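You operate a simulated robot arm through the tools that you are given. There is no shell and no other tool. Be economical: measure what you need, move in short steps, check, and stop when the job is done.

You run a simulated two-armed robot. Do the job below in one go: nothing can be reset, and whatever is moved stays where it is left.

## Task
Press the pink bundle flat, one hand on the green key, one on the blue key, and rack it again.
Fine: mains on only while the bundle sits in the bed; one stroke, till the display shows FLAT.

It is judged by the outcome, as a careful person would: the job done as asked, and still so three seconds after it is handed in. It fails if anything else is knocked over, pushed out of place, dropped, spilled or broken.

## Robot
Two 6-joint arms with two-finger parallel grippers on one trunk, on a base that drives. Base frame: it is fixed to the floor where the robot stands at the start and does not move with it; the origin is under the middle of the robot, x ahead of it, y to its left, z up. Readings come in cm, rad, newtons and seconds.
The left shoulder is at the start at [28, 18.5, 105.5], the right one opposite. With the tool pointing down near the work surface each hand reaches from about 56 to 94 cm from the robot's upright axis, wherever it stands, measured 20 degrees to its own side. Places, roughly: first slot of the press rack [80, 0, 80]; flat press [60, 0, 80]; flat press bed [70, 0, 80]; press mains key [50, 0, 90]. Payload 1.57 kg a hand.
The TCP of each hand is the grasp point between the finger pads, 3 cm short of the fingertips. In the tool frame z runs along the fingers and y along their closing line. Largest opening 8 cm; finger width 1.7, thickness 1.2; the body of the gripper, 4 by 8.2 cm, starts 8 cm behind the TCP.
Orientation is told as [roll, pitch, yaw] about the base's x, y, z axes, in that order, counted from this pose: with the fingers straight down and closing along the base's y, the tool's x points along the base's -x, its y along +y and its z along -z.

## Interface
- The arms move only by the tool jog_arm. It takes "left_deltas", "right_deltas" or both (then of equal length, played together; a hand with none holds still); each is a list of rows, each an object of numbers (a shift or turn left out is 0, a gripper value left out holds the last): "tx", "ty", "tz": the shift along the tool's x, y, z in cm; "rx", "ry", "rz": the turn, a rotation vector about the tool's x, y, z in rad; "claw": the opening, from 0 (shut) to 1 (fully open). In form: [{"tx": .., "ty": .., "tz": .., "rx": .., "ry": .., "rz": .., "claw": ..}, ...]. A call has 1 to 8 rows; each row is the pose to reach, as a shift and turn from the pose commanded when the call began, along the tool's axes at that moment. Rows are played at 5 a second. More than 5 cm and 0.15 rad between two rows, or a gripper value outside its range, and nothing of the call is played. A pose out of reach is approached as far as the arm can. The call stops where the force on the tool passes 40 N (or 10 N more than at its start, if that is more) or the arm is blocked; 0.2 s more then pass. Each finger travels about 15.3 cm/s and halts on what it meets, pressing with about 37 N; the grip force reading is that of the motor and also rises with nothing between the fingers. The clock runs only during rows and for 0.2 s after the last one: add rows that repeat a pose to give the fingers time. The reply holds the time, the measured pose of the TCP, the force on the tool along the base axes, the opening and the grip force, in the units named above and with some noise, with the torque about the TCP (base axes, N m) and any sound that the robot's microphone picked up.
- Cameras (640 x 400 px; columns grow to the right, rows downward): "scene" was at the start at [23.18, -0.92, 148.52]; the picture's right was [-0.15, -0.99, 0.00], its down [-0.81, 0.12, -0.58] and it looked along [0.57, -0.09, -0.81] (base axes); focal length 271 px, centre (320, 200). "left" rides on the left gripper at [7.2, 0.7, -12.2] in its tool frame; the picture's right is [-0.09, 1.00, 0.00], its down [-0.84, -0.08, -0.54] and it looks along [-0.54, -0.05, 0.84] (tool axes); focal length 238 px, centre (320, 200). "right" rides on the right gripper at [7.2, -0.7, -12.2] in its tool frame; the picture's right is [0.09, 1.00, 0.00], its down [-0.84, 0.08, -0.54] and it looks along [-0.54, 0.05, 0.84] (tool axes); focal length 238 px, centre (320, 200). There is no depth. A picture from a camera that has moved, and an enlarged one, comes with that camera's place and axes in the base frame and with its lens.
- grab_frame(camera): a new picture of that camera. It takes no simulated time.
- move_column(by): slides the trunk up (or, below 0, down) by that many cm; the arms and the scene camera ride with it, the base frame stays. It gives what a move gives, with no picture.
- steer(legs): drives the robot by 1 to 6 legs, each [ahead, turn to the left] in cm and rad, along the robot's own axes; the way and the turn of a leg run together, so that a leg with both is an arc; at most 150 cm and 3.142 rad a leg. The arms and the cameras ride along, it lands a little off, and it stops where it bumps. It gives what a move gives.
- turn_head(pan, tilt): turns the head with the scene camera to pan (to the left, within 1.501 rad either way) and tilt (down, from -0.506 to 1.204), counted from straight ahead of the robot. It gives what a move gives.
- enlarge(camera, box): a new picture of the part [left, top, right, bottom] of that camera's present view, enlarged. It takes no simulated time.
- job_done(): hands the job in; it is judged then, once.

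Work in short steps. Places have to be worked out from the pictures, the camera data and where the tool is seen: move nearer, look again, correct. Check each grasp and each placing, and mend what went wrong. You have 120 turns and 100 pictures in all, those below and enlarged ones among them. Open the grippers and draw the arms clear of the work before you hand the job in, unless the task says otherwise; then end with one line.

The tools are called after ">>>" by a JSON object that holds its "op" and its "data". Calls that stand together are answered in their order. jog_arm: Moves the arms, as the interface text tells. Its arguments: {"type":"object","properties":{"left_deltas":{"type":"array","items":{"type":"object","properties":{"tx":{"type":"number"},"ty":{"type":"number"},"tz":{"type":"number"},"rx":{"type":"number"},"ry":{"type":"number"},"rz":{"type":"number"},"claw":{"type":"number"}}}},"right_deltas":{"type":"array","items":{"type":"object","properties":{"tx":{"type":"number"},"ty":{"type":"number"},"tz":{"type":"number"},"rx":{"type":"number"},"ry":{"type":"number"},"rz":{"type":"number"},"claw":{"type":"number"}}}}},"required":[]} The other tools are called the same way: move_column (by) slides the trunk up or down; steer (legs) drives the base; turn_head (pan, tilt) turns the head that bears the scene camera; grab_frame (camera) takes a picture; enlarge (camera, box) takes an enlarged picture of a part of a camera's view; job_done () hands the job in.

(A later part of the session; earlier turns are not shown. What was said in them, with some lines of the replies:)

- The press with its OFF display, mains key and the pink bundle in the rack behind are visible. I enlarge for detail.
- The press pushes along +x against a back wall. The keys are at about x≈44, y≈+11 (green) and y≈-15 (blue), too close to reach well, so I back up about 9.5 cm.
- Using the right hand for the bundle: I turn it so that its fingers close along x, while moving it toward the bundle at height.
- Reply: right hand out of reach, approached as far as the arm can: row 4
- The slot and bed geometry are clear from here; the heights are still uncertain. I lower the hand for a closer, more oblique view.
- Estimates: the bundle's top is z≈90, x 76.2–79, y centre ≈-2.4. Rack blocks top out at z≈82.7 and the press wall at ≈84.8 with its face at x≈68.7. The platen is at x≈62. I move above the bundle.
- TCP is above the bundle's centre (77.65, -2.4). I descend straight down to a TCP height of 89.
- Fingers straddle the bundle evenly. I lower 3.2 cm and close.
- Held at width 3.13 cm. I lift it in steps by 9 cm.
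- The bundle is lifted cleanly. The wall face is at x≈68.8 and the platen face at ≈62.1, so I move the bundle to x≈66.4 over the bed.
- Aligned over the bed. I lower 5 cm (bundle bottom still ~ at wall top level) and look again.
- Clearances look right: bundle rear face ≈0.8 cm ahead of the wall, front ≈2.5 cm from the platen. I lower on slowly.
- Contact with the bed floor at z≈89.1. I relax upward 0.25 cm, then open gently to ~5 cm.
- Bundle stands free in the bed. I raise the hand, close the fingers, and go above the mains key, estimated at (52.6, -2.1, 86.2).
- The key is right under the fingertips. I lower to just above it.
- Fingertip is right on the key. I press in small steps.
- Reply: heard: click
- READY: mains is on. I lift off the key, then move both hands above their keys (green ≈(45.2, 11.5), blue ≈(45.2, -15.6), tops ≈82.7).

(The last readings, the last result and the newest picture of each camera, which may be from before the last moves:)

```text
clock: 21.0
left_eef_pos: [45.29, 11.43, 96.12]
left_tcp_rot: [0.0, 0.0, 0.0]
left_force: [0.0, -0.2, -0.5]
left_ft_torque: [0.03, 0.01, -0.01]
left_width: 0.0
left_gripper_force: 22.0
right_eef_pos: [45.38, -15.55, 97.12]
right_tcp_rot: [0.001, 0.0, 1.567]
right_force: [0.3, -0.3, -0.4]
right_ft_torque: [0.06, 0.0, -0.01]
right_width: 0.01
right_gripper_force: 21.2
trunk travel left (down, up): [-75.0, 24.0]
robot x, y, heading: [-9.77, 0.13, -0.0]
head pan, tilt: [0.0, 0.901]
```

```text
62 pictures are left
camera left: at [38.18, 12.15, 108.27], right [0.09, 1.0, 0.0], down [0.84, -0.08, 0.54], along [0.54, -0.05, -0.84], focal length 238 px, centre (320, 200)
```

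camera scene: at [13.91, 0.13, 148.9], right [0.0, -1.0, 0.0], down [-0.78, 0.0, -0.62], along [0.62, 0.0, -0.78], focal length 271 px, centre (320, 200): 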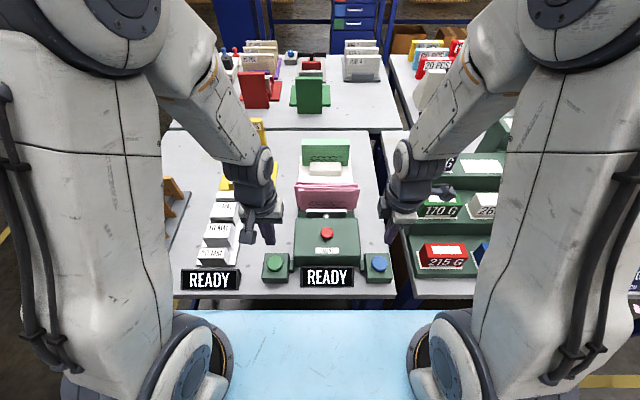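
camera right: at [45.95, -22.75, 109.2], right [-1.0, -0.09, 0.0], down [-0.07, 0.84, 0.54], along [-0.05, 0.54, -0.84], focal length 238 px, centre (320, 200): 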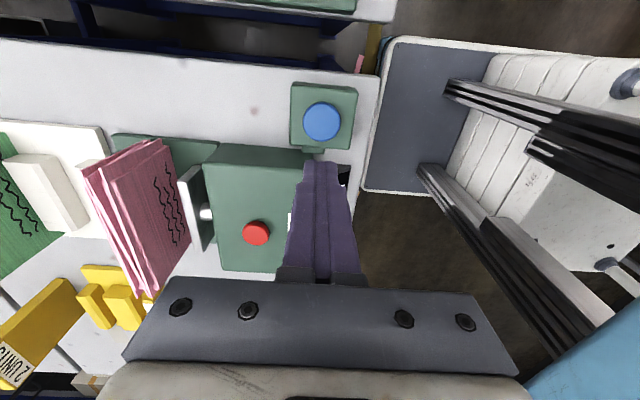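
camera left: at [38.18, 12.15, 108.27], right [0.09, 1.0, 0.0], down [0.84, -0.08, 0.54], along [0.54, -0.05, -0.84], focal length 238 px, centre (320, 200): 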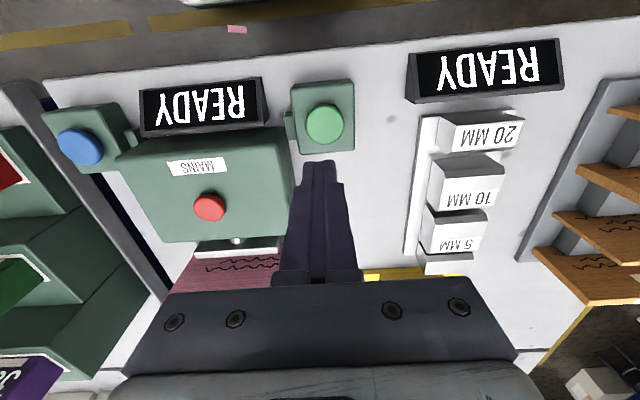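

Keys confirmed: blue (45.0, -15.9), green (45.2, 12.0). I lower both hands to about 1 cm above them.

>>> {"op": "jog_arm", "data": {"right_deltas": [{"tz": 4, "tx": 0.3, "ty": 0.2}, {"tz": 8, "tx": 0.3, "ty": 0.2}, {"tz": 10, "tx": 0.3, "ty": 0.2}], "left_deltas": [{"tz": 4, "ty": 0.4}, {"tz": 8, "ty": 0.5}, {"tz": 9, "ty": 0.5}]}}

>>> {"op": "grab_frame", "data": {"camera": "scene"}}

>>> {"op": "grab_frame", "data": {"camera": "right"}}

>>> {"op": "grab_frame", "data": {"camera": "left"}}

```text
clock: 21.8
left_eef_pos: [45.23, 12.09, 87.02]
left_tcp_rot: [0.0, 0.001, 0.0]
left_force: [-0.9, 0.8, -0.6]
left_ft_torque: [0.03, -0.02, 0.0]
left_width: 0.0
left_gripper_force: 21.1
right_eef_pos: [45.12, -15.69, 86.94]
right_tcp_rot: [0.0, 0.0, 1.566]
right_force: [0.0, 0.8, 0.2]
right_ft_torque: [0.02, -0.02, 0.0]
right_width: 0.0
right_gripper_force: 21.2
trunk travel left (down, up): [-75.0, 24.0]
robot x, y, heading: [-9.19, 0.03, -0.0]
head pan, tilt: [0.0, 0.901]
```

```text
61 pictures are left
camera scene: at [13.91, 0.14, 148.9], right [0.0, -1.0, 0.0], down [-0.78, 0.0, -0.62], along [0.62, 0.0, -0.78], focal length 271 px, centre (320, 200)
```

scene: 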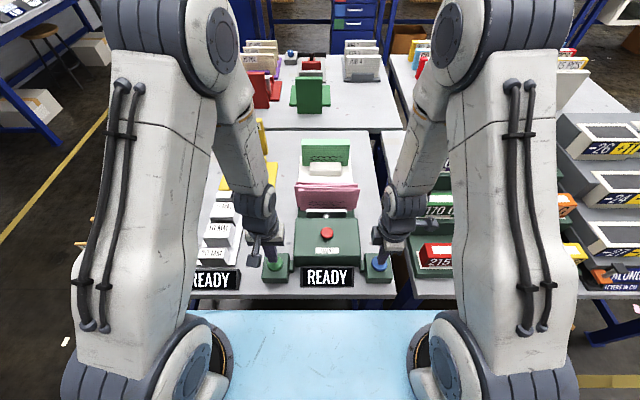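

```text
60 pictures are left
camera right: at [45.65, -22.91, 99.14], right [-1.0, -0.09, 0.0], down [-0.07, 0.84, 0.54], along [-0.05, 0.54, -0.84], focal length 238 px, centre (320, 200)
```

right: 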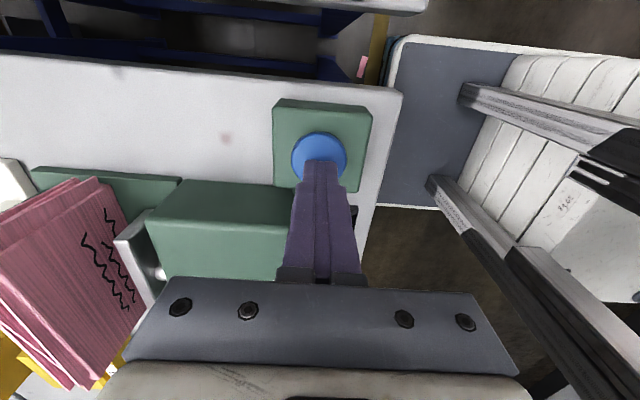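

```text
59 pictures are left
camera left: at [38.19, 12.84, 99.26], right [0.09, 1.0, 0.0], down [0.84, -0.08, 0.54], along [0.54, -0.05, -0.84], focal length 238 px, centre (320, 200)
```

left: 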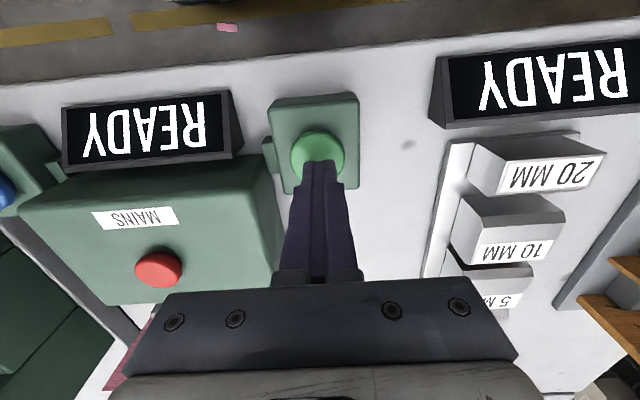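

Both tips sit over the keys, with the display at READY. I press both together.

>>> {"op": "jog_arm", "data": {"right_deltas": [{"tz": 0.7}, {"tz": 1.3}, {"tz": 1.7}], "left_deltas": [{"tz": 0.7}, {"tz": 1.3}, {"tz": 1.7}]}}

>>> {"op": "enlarge", "data": {"camera": "scene", "box": [240, 140, 410, 300]}}

```text
clock: 22.6
left_eef_pos: [45.27, 12.1, 85.51]
left_tcp_rot: [0.001, 0.0, 0.0]
left_force: [0.2, 1.7, 2.3]
left_ft_torque: [0.05, 0.06, 0.03]
left_width: 0.01
left_gripper_force: 21.2
right_eef_pos: [45.27, -15.88, 85.24]
right_tcp_rot: [-0.004, 0.0, 1.568]
right_force: [1.3, -1.5, 3.0]
right_ft_torque: [-0.03, -0.07, -0.02]
right_width: 0.0
right_gripper_force: 21.2
trunk travel left (down, up): [-75.0, 24.0]
robot x, y, heading: [-9.25, -0.01, -0.001]
head pan, tilt: [0.0, 0.901]
heard: click, click
```

```text
2.50 times, centred on (325, 220) of scene
camera zoom: at [13.88, 0.15, 148.91], right [0.0, -1.0, 0.0], down [-0.78, 0.0, -0.62], along [0.62, 0.0, -0.78], focal length 677 px, centre (308, 150)
```

zoom: 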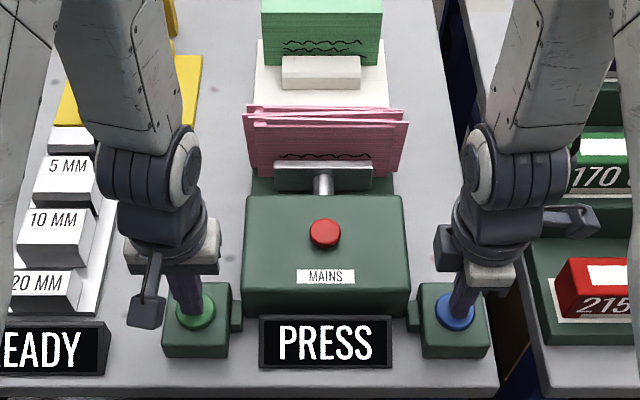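

PRESS: the ram is advancing. I hold both keys and check often.

>>> {"op": "jog_arm", "data": {"right_deltas": [{"tz": 0}, {"tz": 0}], "left_deltas": [{"tz": 0}, {"tz": 0}]}}

>>> {"op": "enlarge", "data": {"camera": "scene", "box": [240, 140, 410, 300]}}

```text
clock: 23.2
left_eef_pos: [45.19, 11.97, 85.4]
left_tcp_rot: [-0.001, 0.0, 0.0]
left_force: [-1.0, 1.3, 2.2]
left_ft_torque: [0.03, 0.0, -0.01]
left_width: 0.0
left_gripper_force: 21.5
right_eef_pos: [45.1, -15.93, 85.38]
right_tcp_rot: [0.001, 0.001, 1.569]
right_force: [2.2, -0.4, 3.1]
right_ft_torque: [-0.01, -0.05, 0.0]
right_width: 0.0
right_gripper_force: 21.0
trunk travel left (down, up): [-75.0, 24.0]
robot x, y, heading: [-9.76, 0.05, 0.001]
head pan, tilt: [0.0, 0.901]
```

```text
2.50 times, centred on (325, 220) of scene
camera zoom: at [13.88, 0.15, 148.9], right [0.0, -1.0, 0.0], down [-0.78, 0.0, -0.62], along [0.62, 0.0, -0.78], focal length 677 px, centre (308, 150)
```

zoom: 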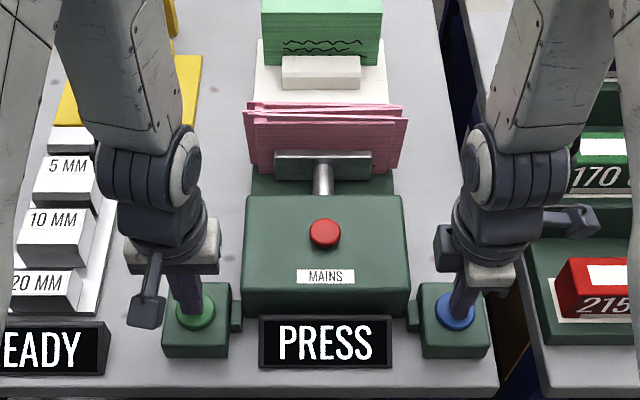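

Still PRESS, with the platen meeting the bundle. I keep holding.

>>> {"op": "jog_arm", "data": {"right_deltas": [{"tz": 0}, {"tz": 0}], "left_deltas": [{"tz": 0}, {"tz": 0}]}}

>>> {"op": "enlarge", "data": {"camera": "scene", "box": [240, 140, 410, 300]}}

```text
clock: 23.8
left_eef_pos: [45.21, 12.1, 85.35]
left_tcp_rot: [0.0, 0.001, -0.001]
left_force: [-1.0, 0.1, 2.7]
left_ft_torque: [-0.01, 0.05, 0.02]
left_width: 0.01
left_gripper_force: 21.0
right_eef_pos: [45.15, -15.88, 85.34]
right_tcp_rot: [-0.002, 0.0, 1.569]
right_force: [1.7, 0.3, 3.9]
right_ft_torque: [0.02, -0.05, 0.0]
right_width: 0.02
right_gripper_force: 21.2
trunk travel left (down, up): [-75.0, 24.0]
robot x, y, heading: [-9.6, 0.4, -0.003]
head pan, tilt: [0.0, 0.901]
```

```text
2.50 times, centred on (325, 220) of scene
camera zoom: at [13.88, 0.15, 148.9], right [0.0, -1.0, 0.0], down [-0.78, 0.0, -0.62], along [0.62, 0.0, -0.78], focal length 677 px, centre (308, 150)
```

zoom: 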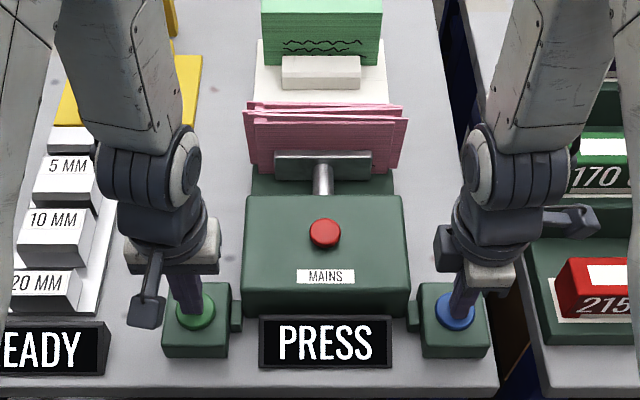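

>>> {"op": "jog_arm", "data": {"right_deltas": [{"tz": 0}, {"tz": 0}], "left_deltas": [{"tz": 0}, {"tz": 0}]}}

>>> {"op": "enlarge", "data": {"camera": "scene", "box": [240, 140, 410, 300]}}

```text
clock: 24.4
left_eef_pos: [45.29, 12.23, 85.35]
left_tcp_rot: [0.002, 0.001, 0.001]
left_force: [-1.6, 0.2, 2.3]
left_ft_torque: [0.01, 0.04, 0.05]
left_width: 0.02
left_gripper_force: 21.5
right_eef_pos: [44.99, -15.96, 85.38]
right_tcp_rot: [0.001, 0.0, 1.567]
right_force: [1.2, 0.7, 4.2]
right_ft_torque: [0.03, -0.03, 0.02]
right_width: 0.0
right_gripper_force: 21.7
trunk travel left (down, up): [-75.0, 24.0]
robot x, y, heading: [-9.42, -0.08, 0.001]
head pan, tilt: [0.0, 0.901]
```

```text
2.50 times, centred on (325, 220) of scene
camera zoom: at [13.88, 0.15, 148.9], right [0.0, -1.0, 0.0], down [-0.78, 0.0, -0.62], along [0.62, 0.0, -0.78], focal length 677 px, centre (308, 150)
```

zoom: 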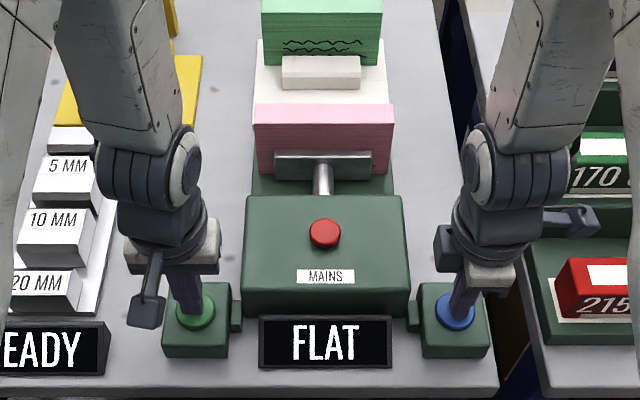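

FLAT. I release both keys together.

>>> {"op": "jog_arm", "data": {"right_deltas": [{"tz": -2}, {"tz": -5}, {"tz": -8}, {"tz": -11.5}], "left_deltas": [{"tz": -2}, {"tz": -5}, {"tz": -8}, {"tz": -11.5}]}}

>>> {"op": "enlarge", "data": {"camera": "scene", "box": [240, 140, 410, 300]}}

```text
clock: 25.4
left_eef_pos: [45.32, 12.04, 96.85]
left_tcp_rot: [-0.002, 0.001, 0.002]
left_force: [-0.4, -0.4, 0.2]
left_ft_torque: [0.0, 0.0, 0.0]
left_width: 0.03
left_gripper_force: 21.3
right_eef_pos: [45.22, -16.02, 96.86]
right_tcp_rot: [0.001, 0.0, 1.568]
right_force: [0.2, -0.7, -0.2]
right_ft_torque: [0.0, 0.04, -0.02]
right_width: 0.0
right_gripper_force: 21.9
trunk travel left (down, up): [-75.0, 24.0]
robot x, y, heading: [-9.94, -0.11, -0.003]
head pan, tilt: [0.0, 0.901]
```

```text
2.50 times, centred on (325, 220) of scene
camera zoom: at [13.95, 0.14, 148.88], right [0.0, -1.0, 0.0], down [-0.78, 0.0, -0.62], along [0.62, 0.0, -0.78], focal length 677 px, centre (308, 150)
```

zoom: 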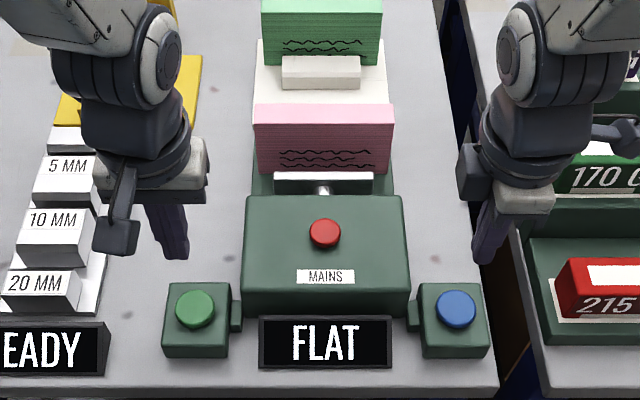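

The ram has retracted and the bundle stands flat. The right hand goes back over the mains key to switch it off, and the left hand withdraws upward.

>>> {"op": "jog_arm", "data": {"right_deltas": [{"tx": -3.5, "ty": -1.9}, {"tx": -7, "ty": -3.8}, {"tx": -10.5, "ty": -5.6}, {"tx": -13.9, "ty": -7.4}, {"tx": -13.9, "ty": -7.4}], "left_deltas": [{"tz": -3, "ty": 3}, {"tz": -6, "ty": 6}, {"tz": -9, "ty": 9}, {"tz": -12, "ty": 11}, {"tz": -15, "ty": 12}]}}

>>> {"op": "jog_arm", "data": {"right_deltas": [{"tz": 3.5}, {"tz": 6.5}, {"tz": 7.2}, {"tz": 7.6}, {"tz": 7.95}]}}

>>> {"op": "enlarge", "data": {"camera": "scene", "box": [240, 140, 410, 300]}}

```text
clock: 26.6
left_eef_pos: [45.38, 24.06, 112.3]
left_tcp_rot: [-0.001, 0.0, 0.0]
left_force: [0.0, -1.1, 0.1]
left_ft_torque: [-0.03, 0.03, 0.03]
left_width: 0.0
left_gripper_force: 21.7
right_eef_pos: [52.32, -1.77, 96.94]
right_tcp_rot: [-0.001, 0.0, 1.566]
right_force: [0.5, 0.2, -0.3]
right_ft_torque: [-0.02, 0.03, 0.0]
right_width: 0.0
right_gripper_force: 21.6
trunk travel left (down, up): [-75.0, 24.0]
robot x, y, heading: [-9.92, -0.18, 0.004]
head pan, tilt: [0.0, 0.901]
```

```text
clock: 27.8
left_eef_pos: [45.41, 23.82, 112.3]
left_tcp_rot: [0.001, 0.0, 0.0]
left_force: [-0.3, 0.1, 0.6]
left_ft_torque: [-0.06, 0.01, 0.0]
left_width: 0.0
left_gripper_force: 21.3
right_eef_pos: [52.52, -1.85, 88.87]
right_tcp_rot: [-0.001, 0.0, 1.567]
right_force: [-1.3, 1.0, 4.3]
right_ft_torque: [0.04, -0.01, 0.0]
right_width: 0.0
right_gripper_force: 21.0
trunk travel left (down, up): [-75.0, 24.0]
robot x, y, heading: [-9.75, -0.46, -0.001]
head pan, tilt: [0.0, 0.901]
heard: click
```

```text
2.50 times, centred on (325, 220) of scene
camera zoom: at [13.87, 0.16, 148.91], right [0.0, -1.0, 0.0], down [-0.78, 0.0, -0.62], along [0.62, 0.0, -0.78], focal length 677 px, centre (308, 150)
```

zoom: 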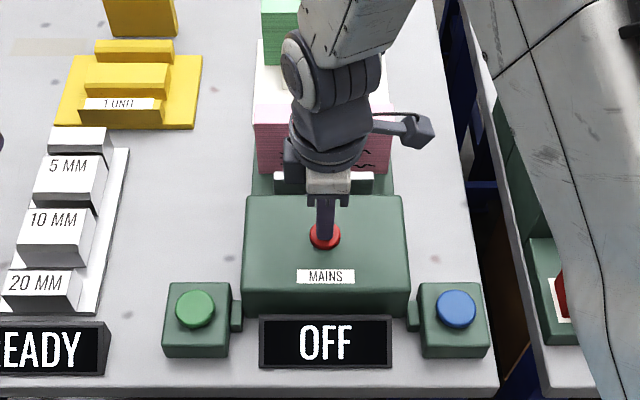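

Mains OFF. I raise the hand well clear, then open it and move over the bundle.

>>> {"op": "jog_arm", "data": {"right_deltas": [{"tz": -4}, {"tz": -8}, {"tz": -12}, {"tz": -14}]}}

>>> {"op": "jog_arm", "data": {"right_deltas": [{"ty": -4, "tx": 0.4, "claw": 0.8}, {"ty": -8, "tx": 0.4, "claw": 0.8}, {"ty": -12, "tx": 0.4, "claw": 0.8}, {"ty": -14, "tx": 0.4, "claw": 0.8}]}}

>>> {"op": "enlarge", "data": {"camera": "right", "box": [140, 0, 480, 210]}}

>>> {"op": "enlarge", "data": {"camera": "scene", "box": [270, 120, 390, 250]}}

```text
clock: 28.8
left_eef_pos: [45.56, 23.84, 112.25]
left_tcp_rot: [-0.001, -0.002, -0.001]
left_force: [1.6, 0.0, -0.3]
left_ft_torque: [0.04, 0.05, -0.03]
left_width: 0.0
left_gripper_force: 21.5
right_eef_pos: [52.47, -1.85, 102.89]
right_tcp_rot: [0.0, 0.0, 1.568]
right_force: [0.0, 0.6, 1.4]
right_ft_torque: [0.01, -0.03, -0.02]
right_width: 0.02
right_gripper_force: 21.2
trunk travel left (down, up): [-75.0, 24.0]
robot x, y, heading: [-9.81, -0.12, -0.0]
head pan, tilt: [0.0, 0.901]
```

```text
clock: 29.8
left_eef_pos: [45.51, 23.88, 112.29]
left_tcp_rot: [0.0, 0.0, 0.001]
left_force: [0.1, -0.6, 0.5]
left_ft_torque: [0.03, 0.0, -0.03]
left_width: 0.0
left_gripper_force: 20.7
right_eef_pos: [66.35, -2.55, 102.78]
right_tcp_rot: [0.001, 0.0, 1.567]
right_force: [0.7, -0.7, -0.4]
right_ft_torque: [-0.03, 0.02, 0.01]
right_width: 6.42
right_gripper_force: 0.1
trunk travel left (down, up): [-75.0, 24.0]
robot x, y, heading: [-9.61, -0.06, 0.003]
head pan, tilt: [0.0, 0.901]
```

```text
1.88 times, centred on (310, 105) of right
camera zoom: at [66.91, -9.74, 114.95], right [-1.0, -0.09, 0.0], down [-0.07, 0.84, 0.54], along [-0.05, 0.54, -0.84], focal length 449 px, centre (339, 379)
```

zoom: 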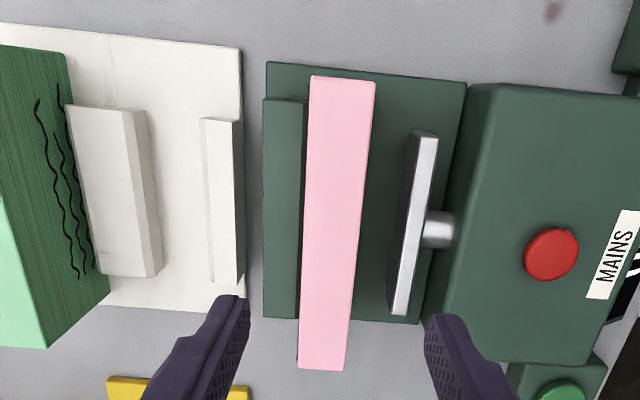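

```text
3.08 times, centred on (330, 185) of scene
camera zoom: at [13.9, 0.15, 148.9], right [0.0, -1.0, 0.0], down [-0.78, 0.0, -0.62], along [0.62, 0.0, -0.78], focal length 833 px, centre (289, 246)
```

zoom: 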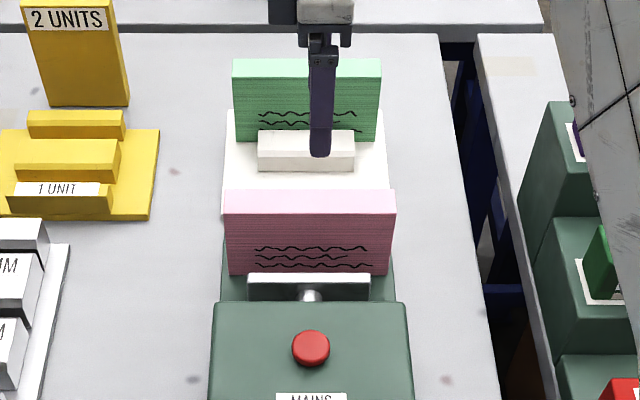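

The bundle is flat and upright, centred at (66.5, -2.3), right under the hand. I descend to the same grip height and close.

>>> {"op": "jog_arm", "data": {"right_deltas": [{"tz": 4}, {"tz": 8}, {"tz": 11}, {"tz": 13.6}, {"tz": 13.6, "claw": 0.4}, {"tz": 13.6, "claw": 0}, {"tz": 13.6, "claw": 0}, {"tz": 13.6, "claw": 0}]}}

>>> {"op": "grab_frame", "data": {"camera": "right"}}

```text
clock: 31.6
left_eef_pos: [45.38, 23.84, 112.3]
left_tcp_rot: [0.001, -0.001, 0.0]
left_force: [-0.3, -0.1, -0.3]
left_ft_torque: [0.01, -0.05, -0.04]
left_width: 0.0
left_gripper_force: 21.4
right_eef_pos: [66.41, -2.5, 89.23]
right_tcp_rot: [0.0, 0.001, 1.569]
right_force: [1.8, 0.5, -0.2]
right_ft_torque: [0.16, -0.03, -0.01]
right_width: 3.15
right_gripper_force: 36.7
trunk travel left (down, up): [-75.0, 24.0]
robot x, y, heading: [-9.51, 0.02, 0.001]
head pan, tilt: [0.0, 0.901]
```

```text
50 pictures are left
camera right: at [66.91, -9.78, 101.34], right [-1.0, -0.09, 0.0], down [-0.07, 0.84, 0.54], along [-0.05, 0.54, -0.84], focal length 238 px, centre (320, 200)
```

right: 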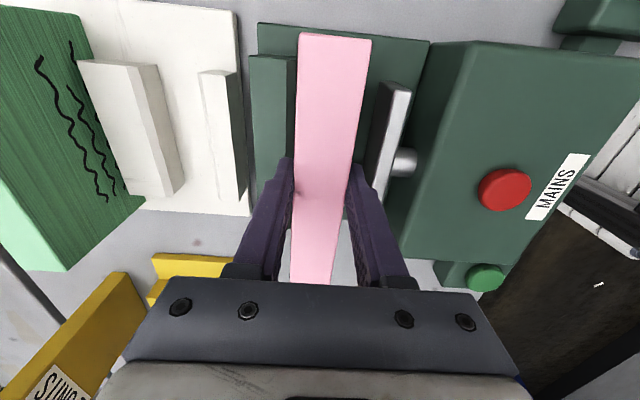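

Gripped (3.15 cm). I lift 9 cm, then move +11.3 cm in x over the first slot.

>>> {"op": "jog_arm", "data": {"right_deltas": [{"tz": -2}, {"tz": -5}, {"tz": -7}, {"tz": -9}]}}

>>> {"op": "jog_arm", "data": {"right_deltas": [{"ty": -3.5}, {"ty": -7}, {"ty": -10}, {"ty": -11.3}, {"ty": -11.3}]}}

>>> {"op": "grab_frame", "data": {"camera": "right"}}

>>> {"op": "enlarge", "data": {"camera": "scene", "box": [270, 90, 390, 220]}}

```text
clock: 32.6
left_eef_pos: [45.38, 23.86, 112.38]
left_tcp_rot: [0.001, -0.001, -0.001]
left_force: [0.5, -0.5, -0.3]
left_ft_torque: [0.0, 0.0, 0.01]
left_width: 0.0
left_gripper_force: 21.3
right_eef_pos: [66.59, -2.59, 98.19]
right_tcp_rot: [0.0, 0.0, 1.566]
right_force: [-0.4, 0.3, -1.7]
right_ft_torque: [-0.03, -0.03, 0.0]
right_width: 3.17
right_gripper_force: 37.4
trunk travel left (down, up): [-75.0, 24.0]
robot x, y, heading: [-9.67, -0.05, -0.002]
head pan, tilt: [0.0, 0.901]
```

```text
clock: 33.8
left_eef_pos: [45.43, 23.78, 112.23]
left_tcp_rot: [0.001, -0.001, -0.001]
left_force: [-0.4, 0.4, -0.2]
left_ft_torque: [0.01, 0.02, -0.01]
left_width: 0.0
left_gripper_force: 20.8
right_eef_pos: [77.9, -2.71, 98.32]
right_tcp_rot: [0.002, 0.0, 1.567]
right_force: [-0.3, 1.2, -2.6]
right_ft_torque: [0.0, -0.01, -0.01]
right_width: 3.13
right_gripper_force: 36.8
trunk travel left (down, up): [-75.0, 24.0]
robot x, y, heading: [-9.66, -0.01, -0.002]
head pan, tilt: [0.0, 0.901]
```

```text
49 pictures are left
camera right: at [78.44, -9.82, 110.41], right [-1.0, -0.09, 0.0], down [-0.07, 0.84, 0.54], along [-0.05, 0.54, -0.84], focal length 238 px, centre (320, 200)
```

right: 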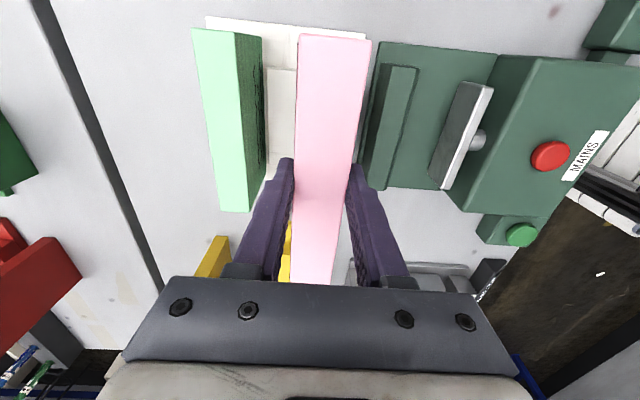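

```text
3.08 times, centred on (330, 155) of scene
camera zoom: at [13.92, 0.15, 148.89], right [0.0, -1.0, 0.0], down [-0.78, 0.0, -0.62], along [0.62, 0.0, -0.78], focal length 833 px, centre (289, 338)
```

zoom: 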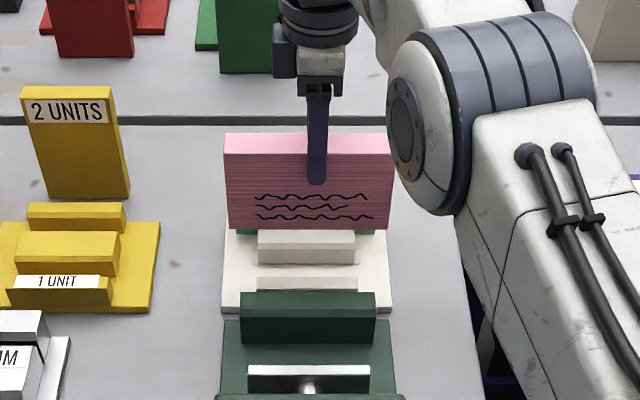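

The bundle is over the slot (between blocks at x≈75.0 and ≈79.6). I adjust slightly and lower to ~0.5 cm above the floor.

>>> {"op": "jog_arm", "data": {"right_deltas": [{"tz": 3, "ty": 0.2, "tx": -0.25}, {"tz": 5, "ty": 0.2, "tx": -0.25}, {"tz": 6.5, "ty": 0.2, "tx": -0.25}, {"tz": 7.6, "ty": 0.2, "tx": -0.25}, {"tz": 8.5, "ty": 0.2, "tx": -0.25}]}}

>>> {"op": "grab_frame", "data": {"camera": "right"}}

>>> {"op": "enlarge", "data": {"camera": "scene", "box": [270, 90, 390, 220]}}

```text
clock: 35.0
left_eef_pos: [45.38, 23.77, 112.29]
left_tcp_rot: [0.001, 0.0, -0.001]
left_force: [0.6, -0.1, 0.4]
left_ft_torque: [0.01, 0.01, -0.01]
left_width: 0.0
left_gripper_force: 21.3
right_eef_pos: [77.58, -2.48, 89.65]
right_tcp_rot: [0.002, 0.0, 1.568]
right_force: [0.1, 0.3, -2.5]
right_ft_torque: [-0.03, 0.01, 0.01]
right_width: 3.12
right_gripper_force: 36.7
trunk travel left (down, up): [-75.0, 24.0]
robot x, y, heading: [-9.84, -0.11, 0.002]
head pan, tilt: [0.0, 0.901]
```

```text
47 pictures are left
camera right: at [78.11, -9.54, 101.78], right [-1.0, -0.09, 0.0], down [-0.07, 0.84, 0.54], along [-0.05, 0.54, -0.84], focal length 238 px, centre (320, 200)
```

right: 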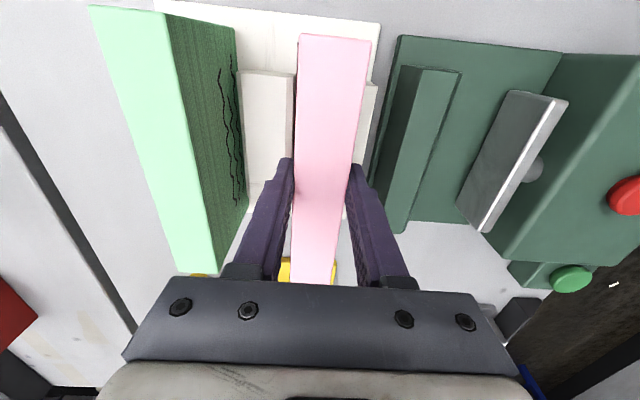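

```text
3.08 times, centred on (330, 155) of scene
camera zoom: at [13.91, 0.15, 148.9], right [0.0, -1.0, 0.0], down [-0.78, 0.0, -0.62], along [0.62, 0.0, -0.78], focal length 833 px, centre (289, 338)
```

zoom: 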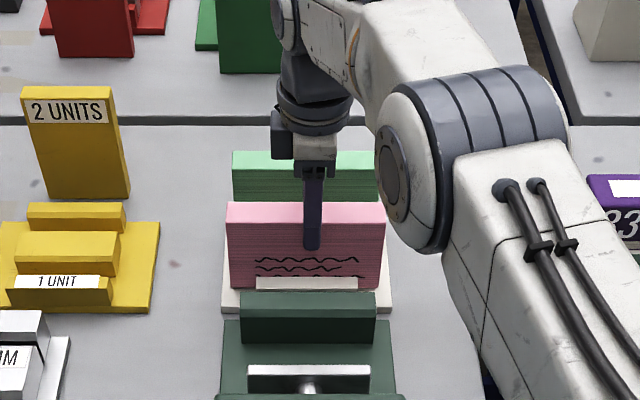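

It has entered the slot with no side force. I lower the last bit in small steps.

>>> {"op": "jog_arm", "data": {"right_deltas": [{"tz": 0.2}, {"tz": 0.4}, {"tz": 0.55}]}}

```text
clock: 35.8
left_eef_pos: [45.31, 23.78, 112.31]
left_tcp_rot: [0.001, -0.001, 0.0]
left_force: [-0.6, 0.2, -0.2]
left_ft_torque: [-0.01, -0.01, 0.02]
left_width: 0.0
left_gripper_force: 21.6
right_eef_pos: [77.66, -2.31, 89.28]
right_tcp_rot: [-0.002, 0.001, 1.568]
right_force: [-0.8, -2.1, 1.6]
right_ft_torque: [0.17, 0.07, 0.06]
right_width: 3.13
right_gripper_force: 37.0
trunk travel left (down, up): [-75.0, 24.0]
robot x, y, heading: [-9.47, 0.37, -0.006]
head pan, tilt: [0.0, 0.901]
```

Light floor contact. I open gently to 5 cm.

>>> {"op": "jog_arm", "data": {"right_deltas": [{"claw": 0.45}, {"claw": 0.6}, {"claw": 0.6}]}}

>>> {"op": "jog_arm", "data": {"right_deltas": [{"tz": -2}, {"tz": -5}, {"tz": -9}, {"tz": -13}]}}

>>> {"op": "grab_frame", "data": {"camera": "right"}}

>>> {"op": "enlarge", "data": {"camera": "scene", "box": [240, 90, 420, 300]}}

```text
clock: 36.6
left_eef_pos: [45.4, 23.93, 112.25]
left_tcp_rot: [-0.001, 0.0, 0.001]
left_force: [0.2, 0.0, -0.1]
left_ft_torque: [0.0, 0.02, -0.02]
left_width: 0.0
left_gripper_force: 21.7
right_eef_pos: [77.49, -2.34, 89.22]
right_tcp_rot: [-0.001, -0.001, 1.566]
right_force: [-0.2, -0.5, 0.0]
right_ft_torque: [0.01, 0.0, -0.01]
right_width: 4.79
right_gripper_force: 0.1
trunk travel left (down, up): [-75.0, 24.0]
robot x, y, heading: [-9.78, 0.27, 0.001]
head pan, tilt: [0.0, 0.901]
```

```text
clock: 37.6
left_eef_pos: [45.44, 23.82, 112.31]
left_tcp_rot: [0.001, 0.001, 0.001]
left_force: [-0.4, 0.2, 0.6]
left_ft_torque: [-0.01, 0.0, 0.01]
left_width: 0.01
left_gripper_force: 21.2
right_eef_pos: [77.76, -2.45, 101.92]
right_tcp_rot: [0.0, -0.001, 1.567]
right_force: [-0.6, 0.4, -0.4]
right_ft_torque: [0.04, -0.01, -0.04]
right_width: 4.81
right_gripper_force: 0.1
trunk travel left (down, up): [-75.0, 24.0]
robot x, y, heading: [-9.79, 0.15, -0.001]
head pan, tilt: [0.0, 0.901]
```

```text
45 pictures are left
camera right: at [78.31, -9.67, 114.11], right [-1.0, -0.09, 0.0], down [-0.07, 0.84, 0.54], along [-0.05, 0.54, -0.84], focal length 238 px, centre (320, 200)
```

right: 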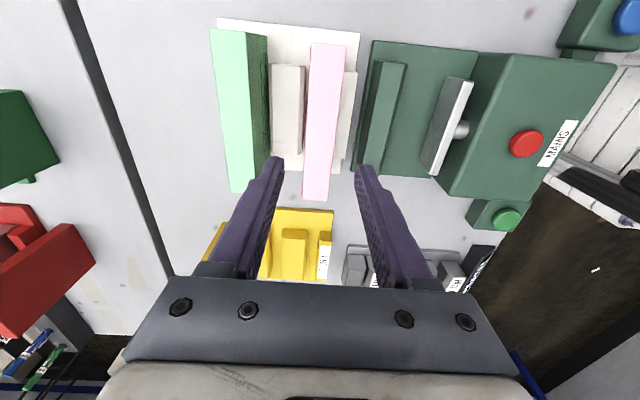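

```text
1.90 times, centred on (330, 195) of scene
camera zoom: at [13.91, 0.15, 148.89], right [0.0, -1.0, 0.0], down [-0.78, 0.0, -0.62], along [0.62, 0.0, -0.78], focal length 516 px, centre (301, 210)
```

zoom: 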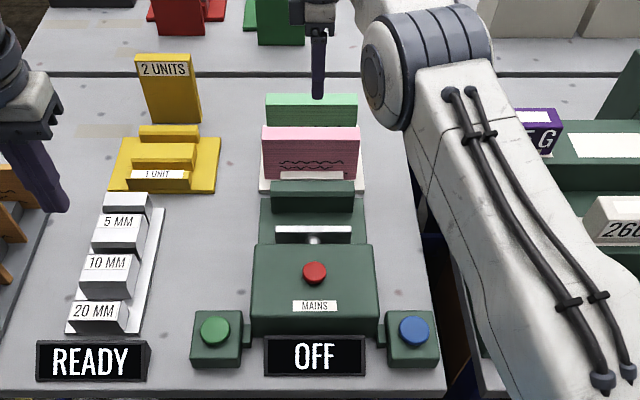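

The bundle stands upright in its slot, with the display OFF. I open the grippers and draw both arms clear.

>>> {"op": "jog_arm", "data": {"right_deltas": [{"tz": -4, "claw": 1}, {"tz": -8, "claw": 1}, {"tz": -12, "ty": 2.5, "claw": 1}, {"tz": -14, "ty": 6, "tx": 2}, {"tz": -15, "ty": 10, "tx": 4}, {"tz": -16, "ty": 14, "tx": 7}, {"tz": -16, "ty": 18, "tx": 10}, {"tz": -16, "ty": 22, "tx": 13}], "left_deltas": [{"tz": -2, "claw": 1}, {"tz": -4, "claw": 1}, {"tz": -6, "claw": 1}, {"tz": -6}, {"tz": -6}, {"tz": -6}, {"tz": -6}, {"tz": -6}]}}

>>> {"op": "grab_frame", "data": {"camera": "scene"}}

```text
refused: row 6 steps farther than a row can; nothing moved
```

```text
43 pictures are left
camera scene: at [13.91, 0.15, 148.89], right [0.0, -1.0, 0.0], down [-0.78, 0.0, -0.62], along [0.62, 0.0, -0.78], focal length 271 px, centre (320, 200)
```

scene: 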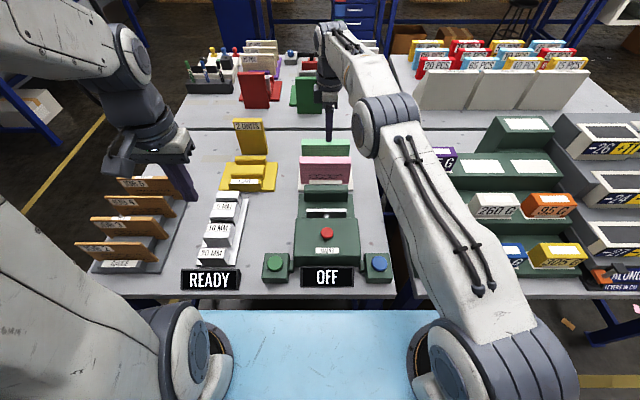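

One step was slightly too large, so I repeat the withdrawal with shorter rows.

>>> {"op": "jog_arm", "data": {"right_deltas": [{"tz": -4, "claw": 1}, {"tz": -8, "claw": 1}, {"tz": -11, "ty": 2.5, "claw": 1}, {"tz": -13, "ty": 6, "tx": 2}, {"tz": -14, "ty": 9.5, "tx": 4}, {"tz": -15, "ty": 13, "tx": 6}, {"tz": -15, "ty": 16.5, "tx": 8}, {"tz": -15, "ty": 20, "tx": 10}], "left_deltas": [{"tz": -2, "claw": 1}, {"tz": -4, "claw": 1}, {"tz": -6, "claw": 1}, {"tz": -6}, {"tz": -6}, {"tz": -6}, {"tz": -6}, {"tz": -6}]}}

>>> {"op": "grab_frame", "data": {"camera": "scene"}}

```text
clock: 39.4
left_eef_pos: [45.44, 23.7, 118.15]
left_tcp_rot: [0.001, -0.001, 0.0]
left_force: [0.3, 0.1, -0.4]
left_ft_torque: [-0.02, 0.03, 0.0]
left_width: 8.0
left_gripper_force: 0.1
right_eef_pos: [57.24, -12.09, 117.2]
right_tcp_rot: [0.0, -0.001, 1.567]
right_force: [-0.1, -0.9, -1.0]
right_ft_torque: [0.0, -0.02, 0.05]
right_width: 8.0
right_gripper_force: 0.1
right hand out of reach, approached as far as the arm can: row 1, 2
trunk travel left (down, up): [-75.0, 24.0]
robot x, y, heading: [-9.83, -0.44, 0.003]
head pan, tilt: [0.0, 0.901]
```

```text
42 pictures are left
camera scene: at [13.92, 0.16, 148.9], right [0.0, -1.0, 0.0], down [-0.78, 0.0, -0.62], along [0.62, 0.0, -0.78], focal length 271 px, centre (320, 200)
```

scene: 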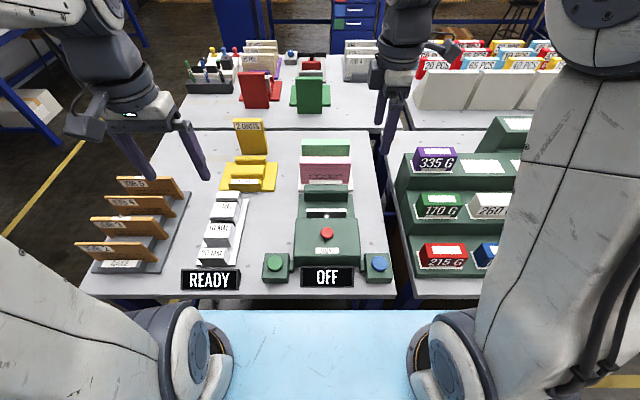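

Everything is in place: the bundle is flat in its rack slot, mains is off, and both arms are clear with open grippers. I hand in.

>>> {"op": "job_done", "data": {}}

```text
The job is handed in.
```

The pink bundle was pressed in one stroke until the display showed FLAT. It is back upright in its rack slot, the mains was on only while it sat in the bed, and both arms are clear with grippers open.
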